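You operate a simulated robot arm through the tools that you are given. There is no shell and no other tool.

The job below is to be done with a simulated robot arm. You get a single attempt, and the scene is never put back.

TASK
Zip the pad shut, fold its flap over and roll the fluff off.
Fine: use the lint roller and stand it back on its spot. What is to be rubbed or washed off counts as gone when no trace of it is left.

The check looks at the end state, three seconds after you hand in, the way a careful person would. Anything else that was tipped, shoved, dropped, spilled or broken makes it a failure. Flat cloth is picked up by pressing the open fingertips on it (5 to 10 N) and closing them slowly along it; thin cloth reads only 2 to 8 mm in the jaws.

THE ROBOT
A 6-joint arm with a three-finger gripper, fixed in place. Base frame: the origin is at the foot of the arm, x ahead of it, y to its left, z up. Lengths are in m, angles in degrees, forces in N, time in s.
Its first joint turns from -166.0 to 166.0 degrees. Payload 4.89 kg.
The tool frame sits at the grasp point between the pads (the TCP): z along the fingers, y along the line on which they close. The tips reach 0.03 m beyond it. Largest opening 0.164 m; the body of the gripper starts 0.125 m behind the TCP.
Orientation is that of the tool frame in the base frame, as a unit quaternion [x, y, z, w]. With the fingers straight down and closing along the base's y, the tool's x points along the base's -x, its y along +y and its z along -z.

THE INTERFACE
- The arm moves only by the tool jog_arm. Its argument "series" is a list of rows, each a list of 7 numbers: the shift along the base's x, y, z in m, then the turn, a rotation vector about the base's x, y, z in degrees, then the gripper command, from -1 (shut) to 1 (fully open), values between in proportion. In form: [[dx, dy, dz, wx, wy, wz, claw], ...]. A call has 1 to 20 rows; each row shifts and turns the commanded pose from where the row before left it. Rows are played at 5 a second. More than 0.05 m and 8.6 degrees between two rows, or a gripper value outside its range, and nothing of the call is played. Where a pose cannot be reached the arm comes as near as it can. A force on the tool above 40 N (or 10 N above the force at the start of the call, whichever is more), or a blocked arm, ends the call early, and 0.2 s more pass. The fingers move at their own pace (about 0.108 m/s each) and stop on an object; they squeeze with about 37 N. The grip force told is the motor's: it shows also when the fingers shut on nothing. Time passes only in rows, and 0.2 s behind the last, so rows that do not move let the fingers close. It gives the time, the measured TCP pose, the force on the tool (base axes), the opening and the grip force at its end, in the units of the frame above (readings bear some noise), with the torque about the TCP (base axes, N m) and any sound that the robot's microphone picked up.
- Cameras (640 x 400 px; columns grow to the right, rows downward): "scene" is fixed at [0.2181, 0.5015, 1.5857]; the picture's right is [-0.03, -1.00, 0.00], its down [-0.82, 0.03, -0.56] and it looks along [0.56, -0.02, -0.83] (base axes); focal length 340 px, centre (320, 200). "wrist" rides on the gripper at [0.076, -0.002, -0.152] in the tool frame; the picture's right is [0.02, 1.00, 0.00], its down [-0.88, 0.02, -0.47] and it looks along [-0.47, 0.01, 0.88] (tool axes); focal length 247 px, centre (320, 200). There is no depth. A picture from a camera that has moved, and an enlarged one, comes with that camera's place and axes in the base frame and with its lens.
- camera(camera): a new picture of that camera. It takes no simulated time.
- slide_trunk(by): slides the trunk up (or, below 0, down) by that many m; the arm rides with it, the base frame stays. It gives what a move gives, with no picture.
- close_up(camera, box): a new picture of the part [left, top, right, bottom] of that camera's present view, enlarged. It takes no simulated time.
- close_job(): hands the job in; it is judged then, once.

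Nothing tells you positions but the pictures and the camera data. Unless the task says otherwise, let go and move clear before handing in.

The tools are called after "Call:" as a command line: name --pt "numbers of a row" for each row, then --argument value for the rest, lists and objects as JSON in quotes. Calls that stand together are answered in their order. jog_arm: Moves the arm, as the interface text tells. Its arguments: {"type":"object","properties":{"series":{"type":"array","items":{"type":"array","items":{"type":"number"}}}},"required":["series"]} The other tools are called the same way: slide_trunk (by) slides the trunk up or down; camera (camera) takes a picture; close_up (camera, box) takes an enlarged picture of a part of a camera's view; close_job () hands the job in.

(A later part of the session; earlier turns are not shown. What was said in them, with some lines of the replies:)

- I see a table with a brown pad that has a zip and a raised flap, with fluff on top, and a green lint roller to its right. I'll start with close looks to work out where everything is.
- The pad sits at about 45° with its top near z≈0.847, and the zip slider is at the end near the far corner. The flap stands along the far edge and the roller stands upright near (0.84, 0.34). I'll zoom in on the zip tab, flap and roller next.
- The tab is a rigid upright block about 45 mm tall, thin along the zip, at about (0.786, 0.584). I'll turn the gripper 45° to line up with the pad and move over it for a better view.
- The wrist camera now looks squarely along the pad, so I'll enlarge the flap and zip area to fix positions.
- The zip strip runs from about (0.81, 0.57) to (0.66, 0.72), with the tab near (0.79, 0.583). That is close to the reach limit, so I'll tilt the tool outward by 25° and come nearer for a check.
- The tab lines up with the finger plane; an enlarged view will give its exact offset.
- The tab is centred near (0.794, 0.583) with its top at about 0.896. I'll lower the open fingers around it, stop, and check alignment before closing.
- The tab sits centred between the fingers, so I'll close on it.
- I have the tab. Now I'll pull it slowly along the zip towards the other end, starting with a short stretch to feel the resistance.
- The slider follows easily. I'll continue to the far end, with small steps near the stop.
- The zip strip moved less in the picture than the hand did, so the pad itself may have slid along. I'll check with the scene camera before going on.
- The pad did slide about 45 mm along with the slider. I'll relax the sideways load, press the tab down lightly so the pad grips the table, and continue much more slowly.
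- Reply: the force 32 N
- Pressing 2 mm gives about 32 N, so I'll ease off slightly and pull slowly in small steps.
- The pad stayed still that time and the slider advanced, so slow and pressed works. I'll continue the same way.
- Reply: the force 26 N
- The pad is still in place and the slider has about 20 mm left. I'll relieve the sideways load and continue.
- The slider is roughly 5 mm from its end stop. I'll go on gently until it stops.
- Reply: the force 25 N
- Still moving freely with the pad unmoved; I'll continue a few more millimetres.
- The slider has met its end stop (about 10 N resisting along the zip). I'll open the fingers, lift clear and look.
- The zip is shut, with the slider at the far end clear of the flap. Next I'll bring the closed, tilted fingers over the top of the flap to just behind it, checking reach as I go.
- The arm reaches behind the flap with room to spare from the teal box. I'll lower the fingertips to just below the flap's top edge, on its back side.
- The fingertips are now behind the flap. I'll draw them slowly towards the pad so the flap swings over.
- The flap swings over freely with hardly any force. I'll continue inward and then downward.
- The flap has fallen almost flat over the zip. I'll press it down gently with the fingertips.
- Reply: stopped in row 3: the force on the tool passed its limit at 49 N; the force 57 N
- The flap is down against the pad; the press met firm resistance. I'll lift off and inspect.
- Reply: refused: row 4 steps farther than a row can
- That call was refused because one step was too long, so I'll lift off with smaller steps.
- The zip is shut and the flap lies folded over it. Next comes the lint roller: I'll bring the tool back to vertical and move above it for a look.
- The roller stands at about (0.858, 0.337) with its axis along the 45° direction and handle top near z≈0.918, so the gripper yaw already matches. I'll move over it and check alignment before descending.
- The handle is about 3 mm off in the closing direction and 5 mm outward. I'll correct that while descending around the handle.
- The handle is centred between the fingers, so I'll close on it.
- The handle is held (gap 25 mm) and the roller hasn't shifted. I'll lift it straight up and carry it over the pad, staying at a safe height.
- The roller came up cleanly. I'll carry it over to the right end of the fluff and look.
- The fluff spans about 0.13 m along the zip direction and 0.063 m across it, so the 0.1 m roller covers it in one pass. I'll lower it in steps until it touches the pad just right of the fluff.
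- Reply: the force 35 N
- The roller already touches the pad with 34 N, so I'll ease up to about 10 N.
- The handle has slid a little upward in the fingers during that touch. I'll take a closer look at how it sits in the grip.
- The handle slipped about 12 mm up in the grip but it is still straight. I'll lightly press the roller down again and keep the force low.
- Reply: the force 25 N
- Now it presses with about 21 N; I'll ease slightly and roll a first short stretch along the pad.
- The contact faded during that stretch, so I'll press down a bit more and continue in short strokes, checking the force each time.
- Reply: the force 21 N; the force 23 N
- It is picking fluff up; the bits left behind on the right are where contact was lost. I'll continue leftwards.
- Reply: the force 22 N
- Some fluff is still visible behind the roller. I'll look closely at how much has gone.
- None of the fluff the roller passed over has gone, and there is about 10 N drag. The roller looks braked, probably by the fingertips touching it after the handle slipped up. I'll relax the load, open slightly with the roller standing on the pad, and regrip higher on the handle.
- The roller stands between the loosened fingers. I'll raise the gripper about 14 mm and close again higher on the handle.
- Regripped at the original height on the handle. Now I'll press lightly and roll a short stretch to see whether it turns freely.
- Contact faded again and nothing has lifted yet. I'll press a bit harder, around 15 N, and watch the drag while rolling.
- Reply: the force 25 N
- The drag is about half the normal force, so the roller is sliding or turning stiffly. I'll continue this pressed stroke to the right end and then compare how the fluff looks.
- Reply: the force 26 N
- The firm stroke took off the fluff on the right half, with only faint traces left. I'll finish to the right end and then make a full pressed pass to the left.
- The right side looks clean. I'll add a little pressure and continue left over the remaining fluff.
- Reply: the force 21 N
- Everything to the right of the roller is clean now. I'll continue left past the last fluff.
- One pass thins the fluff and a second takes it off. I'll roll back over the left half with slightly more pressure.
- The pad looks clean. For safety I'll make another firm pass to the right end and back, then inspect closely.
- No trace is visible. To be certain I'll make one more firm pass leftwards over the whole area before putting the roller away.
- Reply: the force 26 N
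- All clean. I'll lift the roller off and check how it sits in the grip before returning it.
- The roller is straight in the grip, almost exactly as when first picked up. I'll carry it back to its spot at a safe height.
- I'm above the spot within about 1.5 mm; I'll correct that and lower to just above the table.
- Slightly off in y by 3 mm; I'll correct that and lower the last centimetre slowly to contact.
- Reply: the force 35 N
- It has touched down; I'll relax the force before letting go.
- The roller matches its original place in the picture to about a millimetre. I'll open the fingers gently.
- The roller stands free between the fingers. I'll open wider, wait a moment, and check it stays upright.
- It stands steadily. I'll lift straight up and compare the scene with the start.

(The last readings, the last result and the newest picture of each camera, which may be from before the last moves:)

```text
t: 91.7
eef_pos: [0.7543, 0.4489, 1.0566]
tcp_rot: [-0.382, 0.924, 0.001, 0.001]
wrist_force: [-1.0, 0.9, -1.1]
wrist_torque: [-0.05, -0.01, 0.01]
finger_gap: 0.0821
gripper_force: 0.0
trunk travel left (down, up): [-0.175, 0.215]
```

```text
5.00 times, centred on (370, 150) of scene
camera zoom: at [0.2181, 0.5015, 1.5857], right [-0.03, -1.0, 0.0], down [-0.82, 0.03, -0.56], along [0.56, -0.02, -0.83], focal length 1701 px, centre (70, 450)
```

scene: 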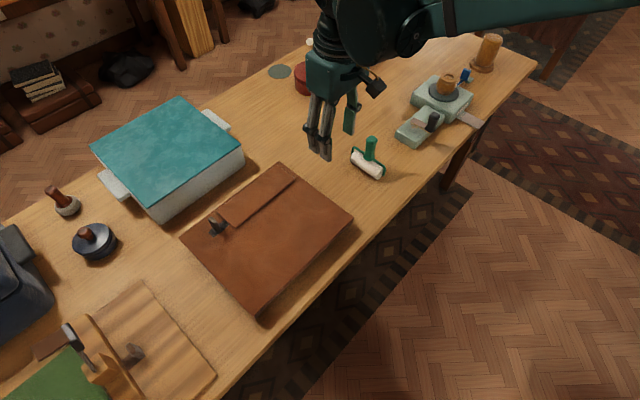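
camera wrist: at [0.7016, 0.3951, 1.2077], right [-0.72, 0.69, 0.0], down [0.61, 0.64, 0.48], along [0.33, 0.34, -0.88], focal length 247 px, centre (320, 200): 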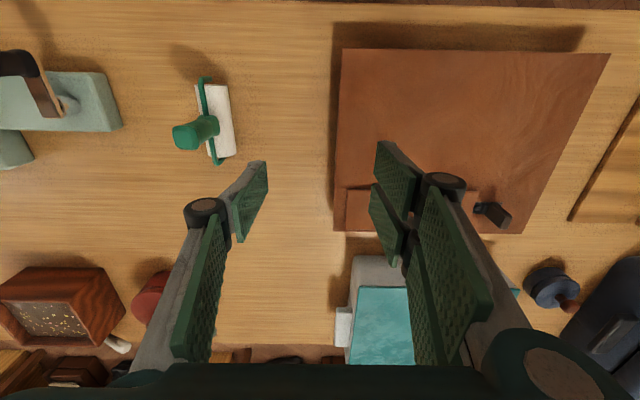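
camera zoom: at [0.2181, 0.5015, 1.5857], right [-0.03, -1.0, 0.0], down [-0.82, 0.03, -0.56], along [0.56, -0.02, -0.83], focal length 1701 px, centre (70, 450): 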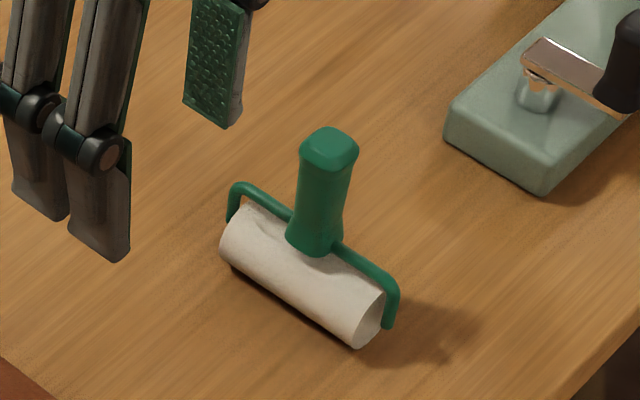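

The roller is back exactly where it stood. The pad slid about 48 mm during zipping, so I'll compare its outline with the start to decide how far to nudge it back.

Call:
close_up --camera "scene" --box '[190, 120, 400, 300]'

Call:
close_up --camera "scene" --box '[80, 80, 290, 240]'

Call:
close_up --camera "scene" --box '[100, 200, 310, 380]'

```text
2.22 times, centred on (295, 210) of scene
camera zoom: at [0.2181, 0.5015, 1.5857], right [-0.03, -1.0, 0.0], down [-0.82, 0.03, -0.56], along [0.56, -0.02, -0.83], focal length 756 px, centre (376, 178)
```

zoom: 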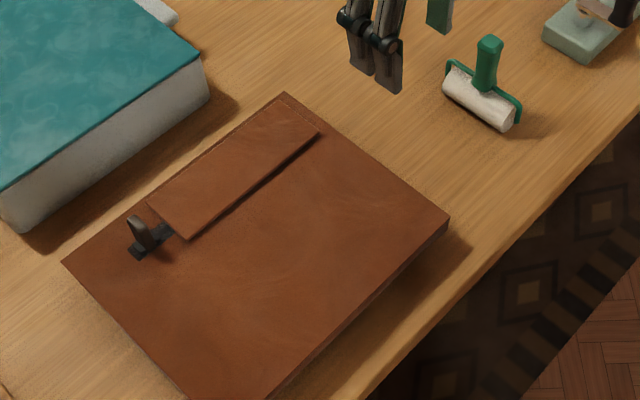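

```text
2.50 times, centred on (185, 160) of scene
camera zoom: at [0.2181, 0.5015, 1.5857], right [-0.03, -1.0, 0.0], down [-0.82, 0.03, -0.56], along [0.56, -0.02, -0.83], focal length 850 px, centre (658, 300)
```

zoom: 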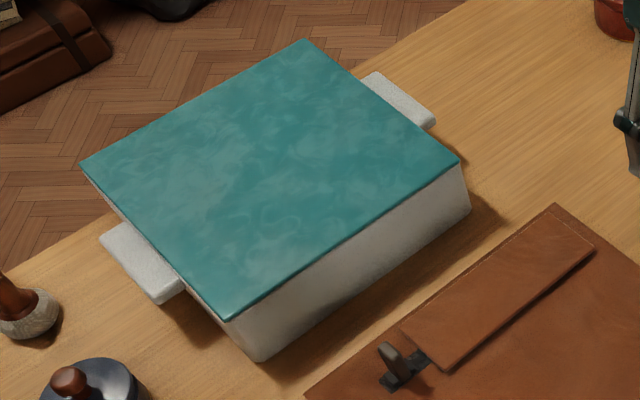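

```text
2.22 times, centred on (205, 290) of scene
camera zoom: at [0.2181, 0.5015, 1.5857], right [-0.03, -1.0, 0.0], down [-0.82, 0.03, -0.56], along [0.56, -0.02, -0.83], focal length 756 px, centre (576, 0)
```

zoom: 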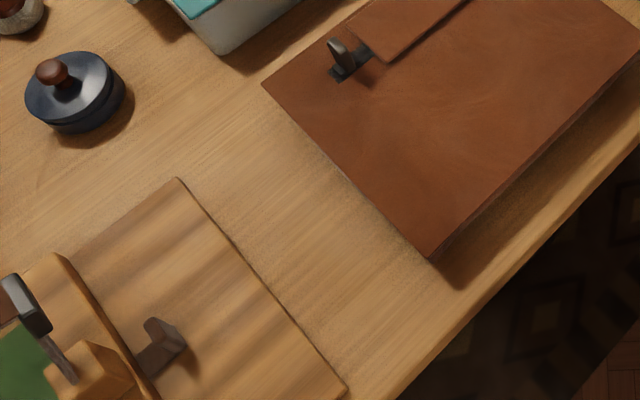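

The teal box and everything else are unmoved, and the pad is shifted by about 51 mm purely along the zip. I'll bring the closed fingers down beside its left edge to push it back by that amount.

Call:
jog_arm --pt "-0.0285 0.0337 -0.005 0 0 0 -1" --pt "-0.0285 0.0337 -0.005 0 0 0 -1" --pt "-0.0285 0.0337 -0.005 0 0 0 -1" --pt "-0.0285 0.0337 -0.005 0 0 0 -1" --pt "-0.0285 0.0337 -0.005 0 0 0 -1" --pt "-0.0285 0.0337 -0.005 0 0 0 -1" --pt "-0.0285 0.0337 -0.005 0 0 0 -1" --pt "-0.0285 0.0337 -0.005 0 0 0 -1" --pt "-0.0285 0.0337 -0.005 0 0 0 -1" --pt "0 0 0 0 0 0 -1"

Call:
camera --camera "wrist"

Call:
camera --camera "scene"

```text
t: 93.9
eef_pos: [0.495, 0.7542, 1.0099]
tcp_rot: [-0.383, 0.924, 0.0, 0.001]
wrist_force: [-0.4, 0.1, -0.4]
wrist_torque: [-0.04, 0.0, 0.03]
finger_gap: 0.0
gripper_force: 37.1
trunk travel left (down, up): [-0.175, 0.215]
```

```text
taken
camera wrist: at [0.4428, 0.7005, 1.1604], right [-0.72, 0.69, 0.0], down [0.61, 0.64, 0.48], along [0.33, 0.34, -0.88], focal length 247 px, centre (320, 200)
```

wrist: 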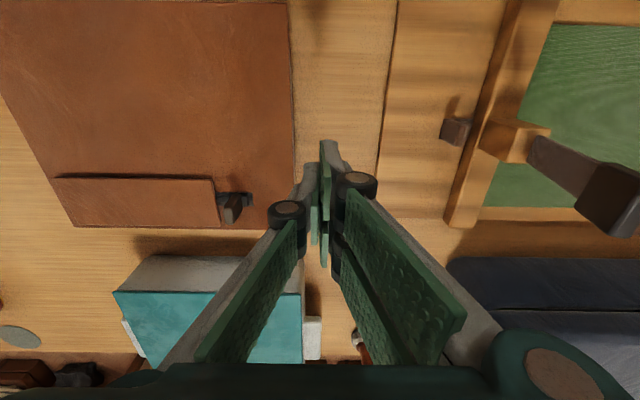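

```text
taken
```

scene: 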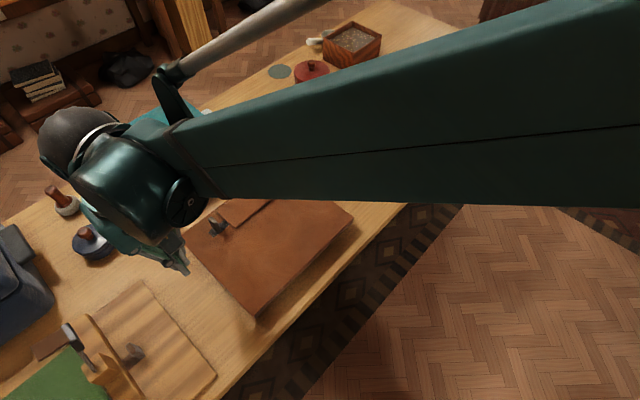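

There is clear space between the pad edge and the board. I'll lower the fingertips beside the pad's edge.

Call:
jog_arm --pt "0 0 -0.04 0 0 0 -1" --pt "0 0 -0.04 0 0 0 -1" --pt "0 0 -0.035 0 0 0 -1" --pt "0 0 -0.025 0 0 0 -1" --pt "0 0 -0.012 0 0 0 -1" --pt "0 0 0 0 0 0 -1"

Call:
camera --camera "wrist"

Call:
close_up --camera "scene" --box '[120, 180, 300, 330]'

```text
t: 95.3
eef_pos: [0.4961, 0.7544, 0.8559]
tcp_rot: [-0.382, 0.924, 0.001, 0.001]
wrist_force: [-0.1, 0.4, 0.2]
wrist_torque: [0.0, 0.0, 0.01]
finger_gap: 0.0
gripper_force: 37.1
trunk travel left (down, up): [-0.175, 0.215]
```

```text
taken
camera wrist: at [0.4429, 0.6993, 1.0083], right [-0.72, 0.69, 0.0], down [0.61, 0.64, 0.48], along [0.33, 0.34, -0.88], focal length 247 px, centre (320, 200)
```

wrist: 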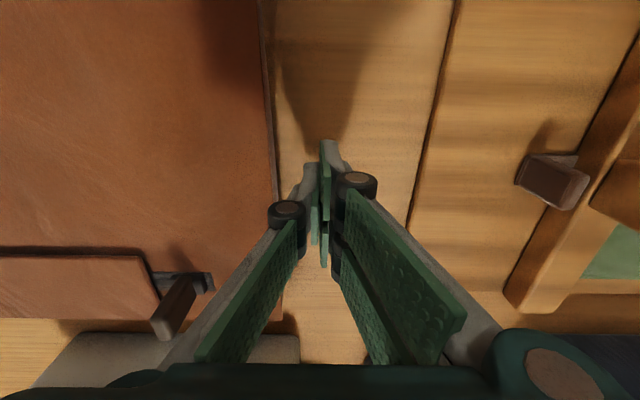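

```text
2.67 times, centred on (210, 255) of scene
camera zoom: at [0.2181, 0.5015, 1.5857], right [-0.03, -1.0, 0.0], down [-0.82, 0.03, -0.56], along [0.56, -0.02, -0.83], focal length 907 px, centre (613, 53)
```

zoom: 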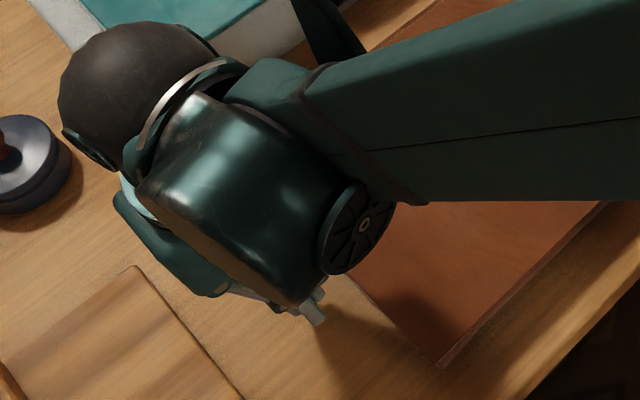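

Fingers are about 20 mm from the pad edge. I'll lower a little more, approach, and push slowly.

Call:
jog_arm --pt "0 0 -0.006 0 0 0 -1" --pt "0.004 -0.004 0 0 0 0 -1" --pt "0.004 -0.004 0 0 0 0 -1" --pt "0.004 -0.004 0 0 0 0 -1" --pt "0.0035 -0.0035 0 0 0 0 -1" --pt "0.0035 -0.0035 0 0 0 0 -1" --pt "0.0035 -0.0035 0 0 0 0 -1"

Call:
camera --camera "wrist"

Call:
close_up --camera "scene" --box '[190, 120, 400, 300]'

```text
t: 96.9
eef_pos: [0.5187, 0.7304, 0.8514]
tcp_rot: [-0.383, 0.924, 0.001, 0.002]
wrist_force: [-2.4, 1.8, 5.7]
wrist_torque: [-0.03, -0.04, 0.0]
finger_gap: 0.0001
gripper_force: 37.4
trunk travel left (down, up): [-0.175, 0.215]
```

```text
taken
camera wrist: at [0.4659, 0.6755, 1.0036], right [-0.72, 0.69, 0.0], down [0.61, 0.63, 0.48], along [0.33, 0.34, -0.88], focal length 247 px, centre (320, 200)
```

wrist: 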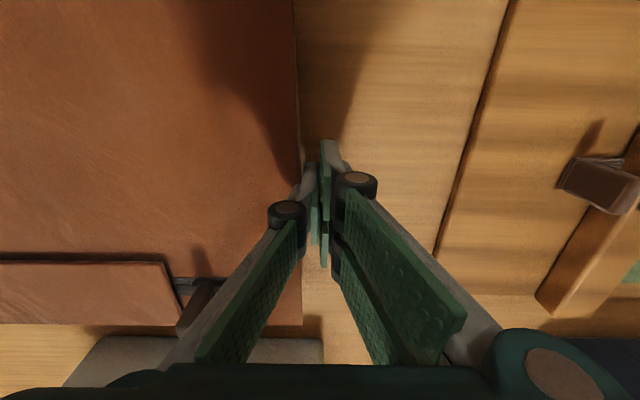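

```text
2.22 times, centred on (295, 210) of scene
camera zoom: at [0.2181, 0.5015, 1.5857], right [-0.03, -1.0, 0.0], down [-0.82, 0.03, -0.56], along [0.56, -0.02, -0.83], focal length 756 px, centre (376, 178)
```

zoom: 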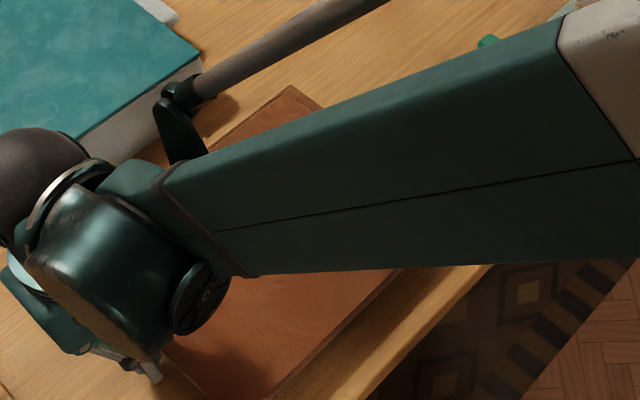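

The pad is moving straight. There's slight upward force at the tips, so I'll raise 2 mm and continue pushing slowly.

Call:
jog_arm --pt "0 0 0.003 0 0 0 -1" --pt "0.003 -0.003 0 0 0 0 -1" --pt "0.003 -0.003 0 0 0 0 -1" --pt "0.003 -0.003 0 0 0 0 -1" --pt "0.003 -0.003 0 0 0 0 -1" --pt "0.003 -0.003 0 0 0 0 -1" --pt "0.003 -0.003 0 0 0 0 -1"

Call:
camera --camera "wrist"

Call:
close_up --camera "scene" --box '[190, 120, 400, 300]'

```text
t: 98.5
eef_pos: [0.5367, 0.7124, 0.8544]
tcp_rot: [-0.382, 0.924, 0.0, 0.002]
wrist_force: [-1.6, 1.1, -0.9]
wrist_torque: [-0.01, -0.01, 0.04]
finger_gap: 0.0002
gripper_force: 36.2
trunk travel left (down, up): [-0.175, 0.215]
```

```text
taken
camera wrist: at [0.4831, 0.6578, 1.0062], right [-0.72, 0.69, 0.0], down [0.61, 0.64, 0.48], along [0.33, 0.34, -0.88], focal length 247 px, centre (320, 200)
```

wrist: 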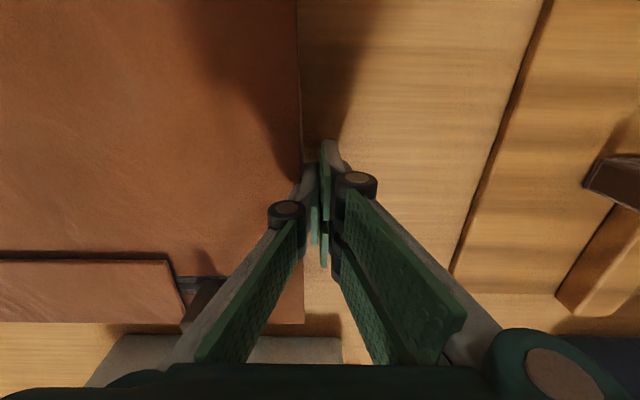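

```text
2.22 times, centred on (295, 210) of scene
camera zoom: at [0.2181, 0.5015, 1.5857], right [-0.03, -1.0, 0.0], down [-0.82, 0.03, -0.56], along [0.56, -0.02, -0.83], focal length 756 px, centre (376, 178)
```

zoom: 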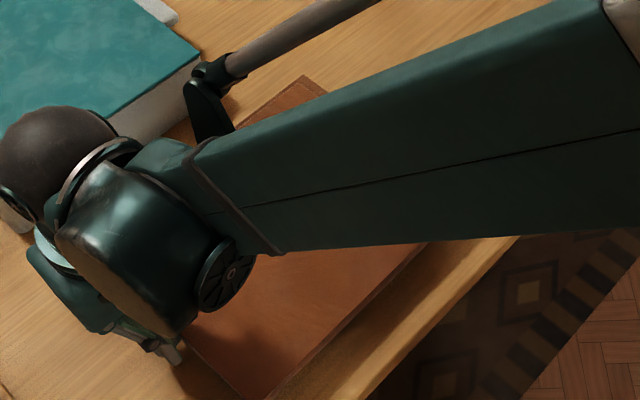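

About 13 mm remain. I'll push that last bit, then back off and look.

Call:
jog_arm --pt "0.003 -0.003 0 0 0 0 -1" --pt "0.003 -0.003 0 0 0 0 -1" --pt "0.0028 -0.0028 0 0 0 0 -1" --pt "0 0 0 0 0 0 -1" --pt "-0.004 0.004 0 0 0 0 -1" --pt "-0.01 0.01 0 0 0 0 -1" --pt "-0.01 0.01 0.01 0 0 0 -1" --pt "0 0 0.04 0 0 0 -1" --pt "0 0 0.04 0 0 0 -1" --pt "0 0 0.04 0 0 0 -1" --pt "0 0 0.04 0 0 0 -1" --pt "0 0 0.04 0 0 0 -1"

Call:
camera --camera "wrist"

Call:
camera --camera "scene"

```text
t: 101.1
eef_pos: [0.5245, 0.7281, 1.0629]
tcp_rot: [-0.382, 0.924, 0.001, 0.002]
wrist_force: [-0.6, 1.2, 0.3]
wrist_torque: [-0.08, 0.08, -0.02]
finger_gap: 0.0002
gripper_force: 36.4
trunk travel left (down, up): [-0.175, 0.215]
```

```text
taken
camera wrist: at [0.4702, 0.6741, 1.215], right [-0.72, 0.69, 0.0], down [0.61, 0.64, 0.48], along [0.33, 0.34, -0.88], focal length 247 px, centre (320, 200)
```

wrist: 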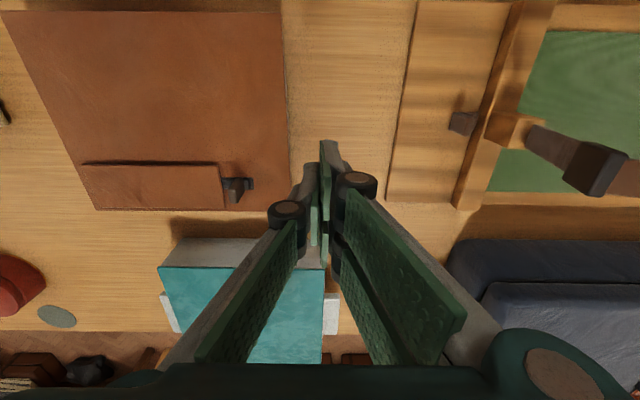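

```text
taken
```

scene: 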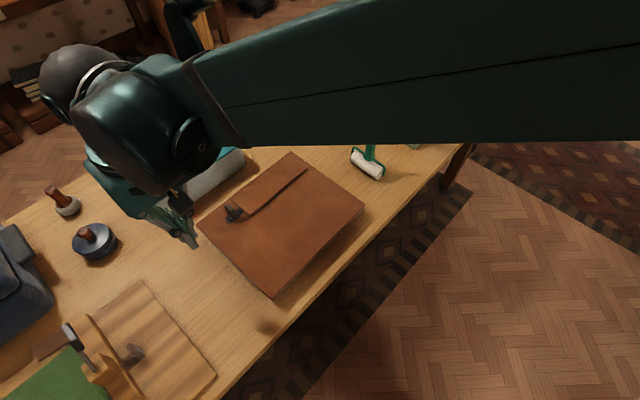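

The pad is back on its original outline. I'll retreat the arm to near its start pose and do a final inspection.

Call:
jog_arm --pt "0 0 0.04 0 0 0 -0.5" --pt "0.0121 -0.041 0.009 0 0 0 0" --pt "0.0121 -0.041 0.009 0 0 0 0" --pt "0.0121 -0.041 0.009 0 0 0 0" --pt "0.0121 -0.041 0.009 0 0 0 0" --pt "0.0121 -0.041 0.009 0 0 0 0" --pt "0.0121 -0.041 0.009 0 0 0 0" --pt "0.0121 -0.041 0.009 0 0 0 0" --pt "0.0121 -0.041 0.009 0 0 0 0" --pt "0.0121 -0.041 0.009 0 0 0 0" --pt "0.0121 -0.041 0.009 0 0 0 0" --pt "0.0121 -0.041 0 0 0 0 0" --pt "0.0121 -0.041 0 0 0 0 0" --pt "0 0 0 0 0 0 0"

Call:
camera --camera "scene"

Call:
close_up --camera "scene" --box '[190, 120, 400, 300]'

Call:
close_up --camera "scene" --box '[220, 145, 310, 235]'

Call:
close_up --camera "scene" --box '[250, 190, 340, 270]'

Call:
camera --camera "wrist"

```text
t: 104.1
eef_pos: [0.6704, 0.2335, 1.1935]
tcp_rot: [-0.383, 0.924, 0.001, 0.002]
wrist_force: [-0.6, 0.1, -0.8]
wrist_torque: [0.05, -0.01, 0.0]
finger_gap: 0.082
gripper_force: 0.0
trunk travel left (down, up): [-0.175, 0.215]
```

```text
taken
```

scene: 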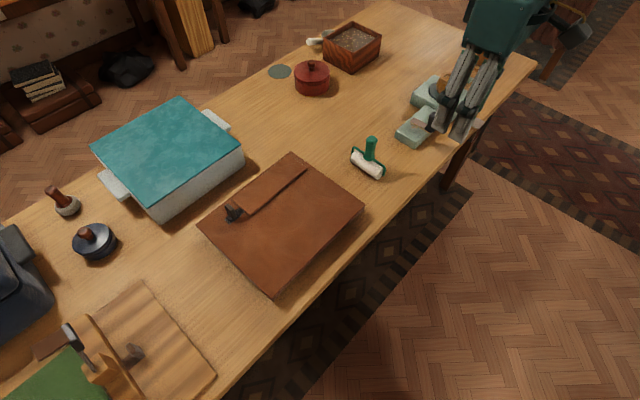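

```text
2.22 times, centred on (295, 210) of scene
camera zoom: at [0.2181, 0.5015, 1.5857], right [-0.03, -1.0, 0.0], down [-0.82, 0.03, -0.56], along [0.56, -0.02, -0.83], focal length 756 px, centre (376, 178)
```

zoom: 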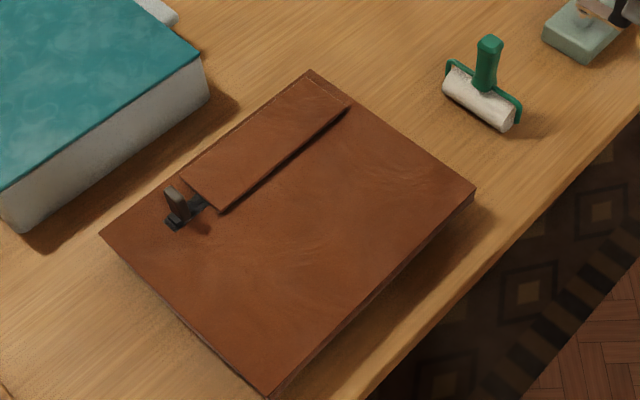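

```text
4.44 times, centred on (265, 190) of scene
camera zoom: at [0.2181, 0.5015, 1.5857], right [-0.03, -1.0, 0.0], down [-0.82, 0.03, -0.56], along [0.56, -0.02, -0.83], focal length 1512 px, centre (564, 244)
```

zoom: 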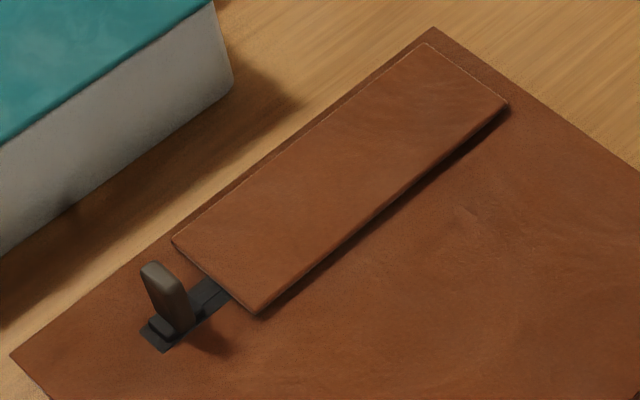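

```text
5.00 times, centred on (295, 230) of scene
camera zoom: at [0.2181, 0.5015, 1.5857], right [-0.03, -1.0, 0.0], down [-0.82, 0.03, -0.56], along [0.56, -0.02, -0.83], focal length 1701 px, centre (445, 50)
```

zoom: 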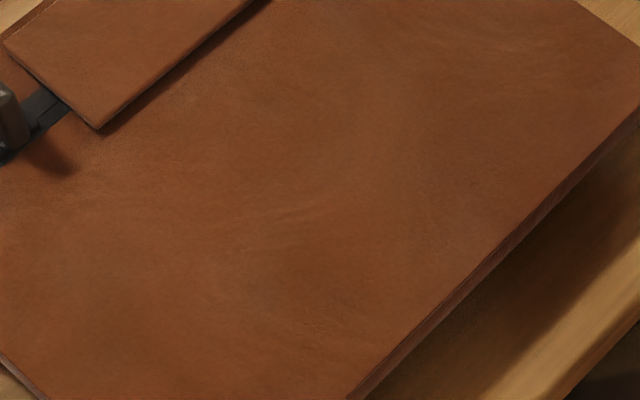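

```text
taken
camera wrist: at [0.6173, 0.1792, 1.3446], right [-0.72, 0.69, 0.0], down [0.61, 0.63, 0.48], along [0.33, 0.34, -0.88], focal length 247 px, centre (320, 200)
```

wrist: 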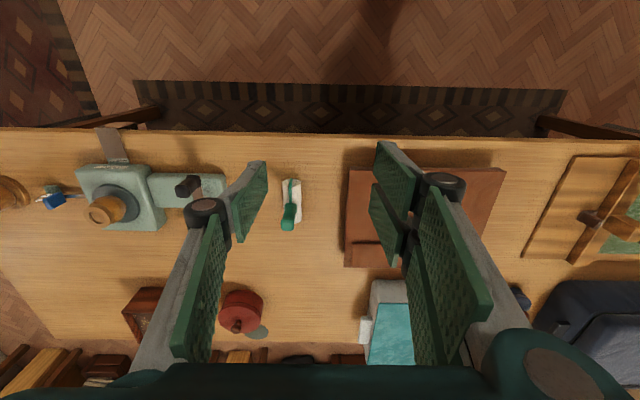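

I've checked the final state:
- **Zip:** shut, with the slider at its far end stop.
- **Flap:** folded flat over the zip.
- **Fluff:** no trace left on the pad.
- **Roller:** standing on its original spot.
- **Pad:** it slid while I was zipping; I pushed it back to within a few millimetres of where it started.
- **Everything else:** looks unmoved, and the arm is clear.

I'm handing the job in.

Call:
close_job

```text
The job is handed in.
```

The job is handed in, but no verdict has come back yet. In the last pictures everything was done:

- **Zip:** shut, with the slider at its far end stop.
- **Flap:** folded down over the zip.
- **Fluff:** gone. It took repeated firm passes with the lint roller, and no trace showed in enlarged views from both cameras.
- **Lint roller:** standing upright on its original spot, within about 1–2 mm.
- **Other objects:** none looked tipped or moved.

**Pad slid:** it moved about 5 cm while I was pulling the zip. I pushed it back, and it ended within a few millimetres of its starting outline.
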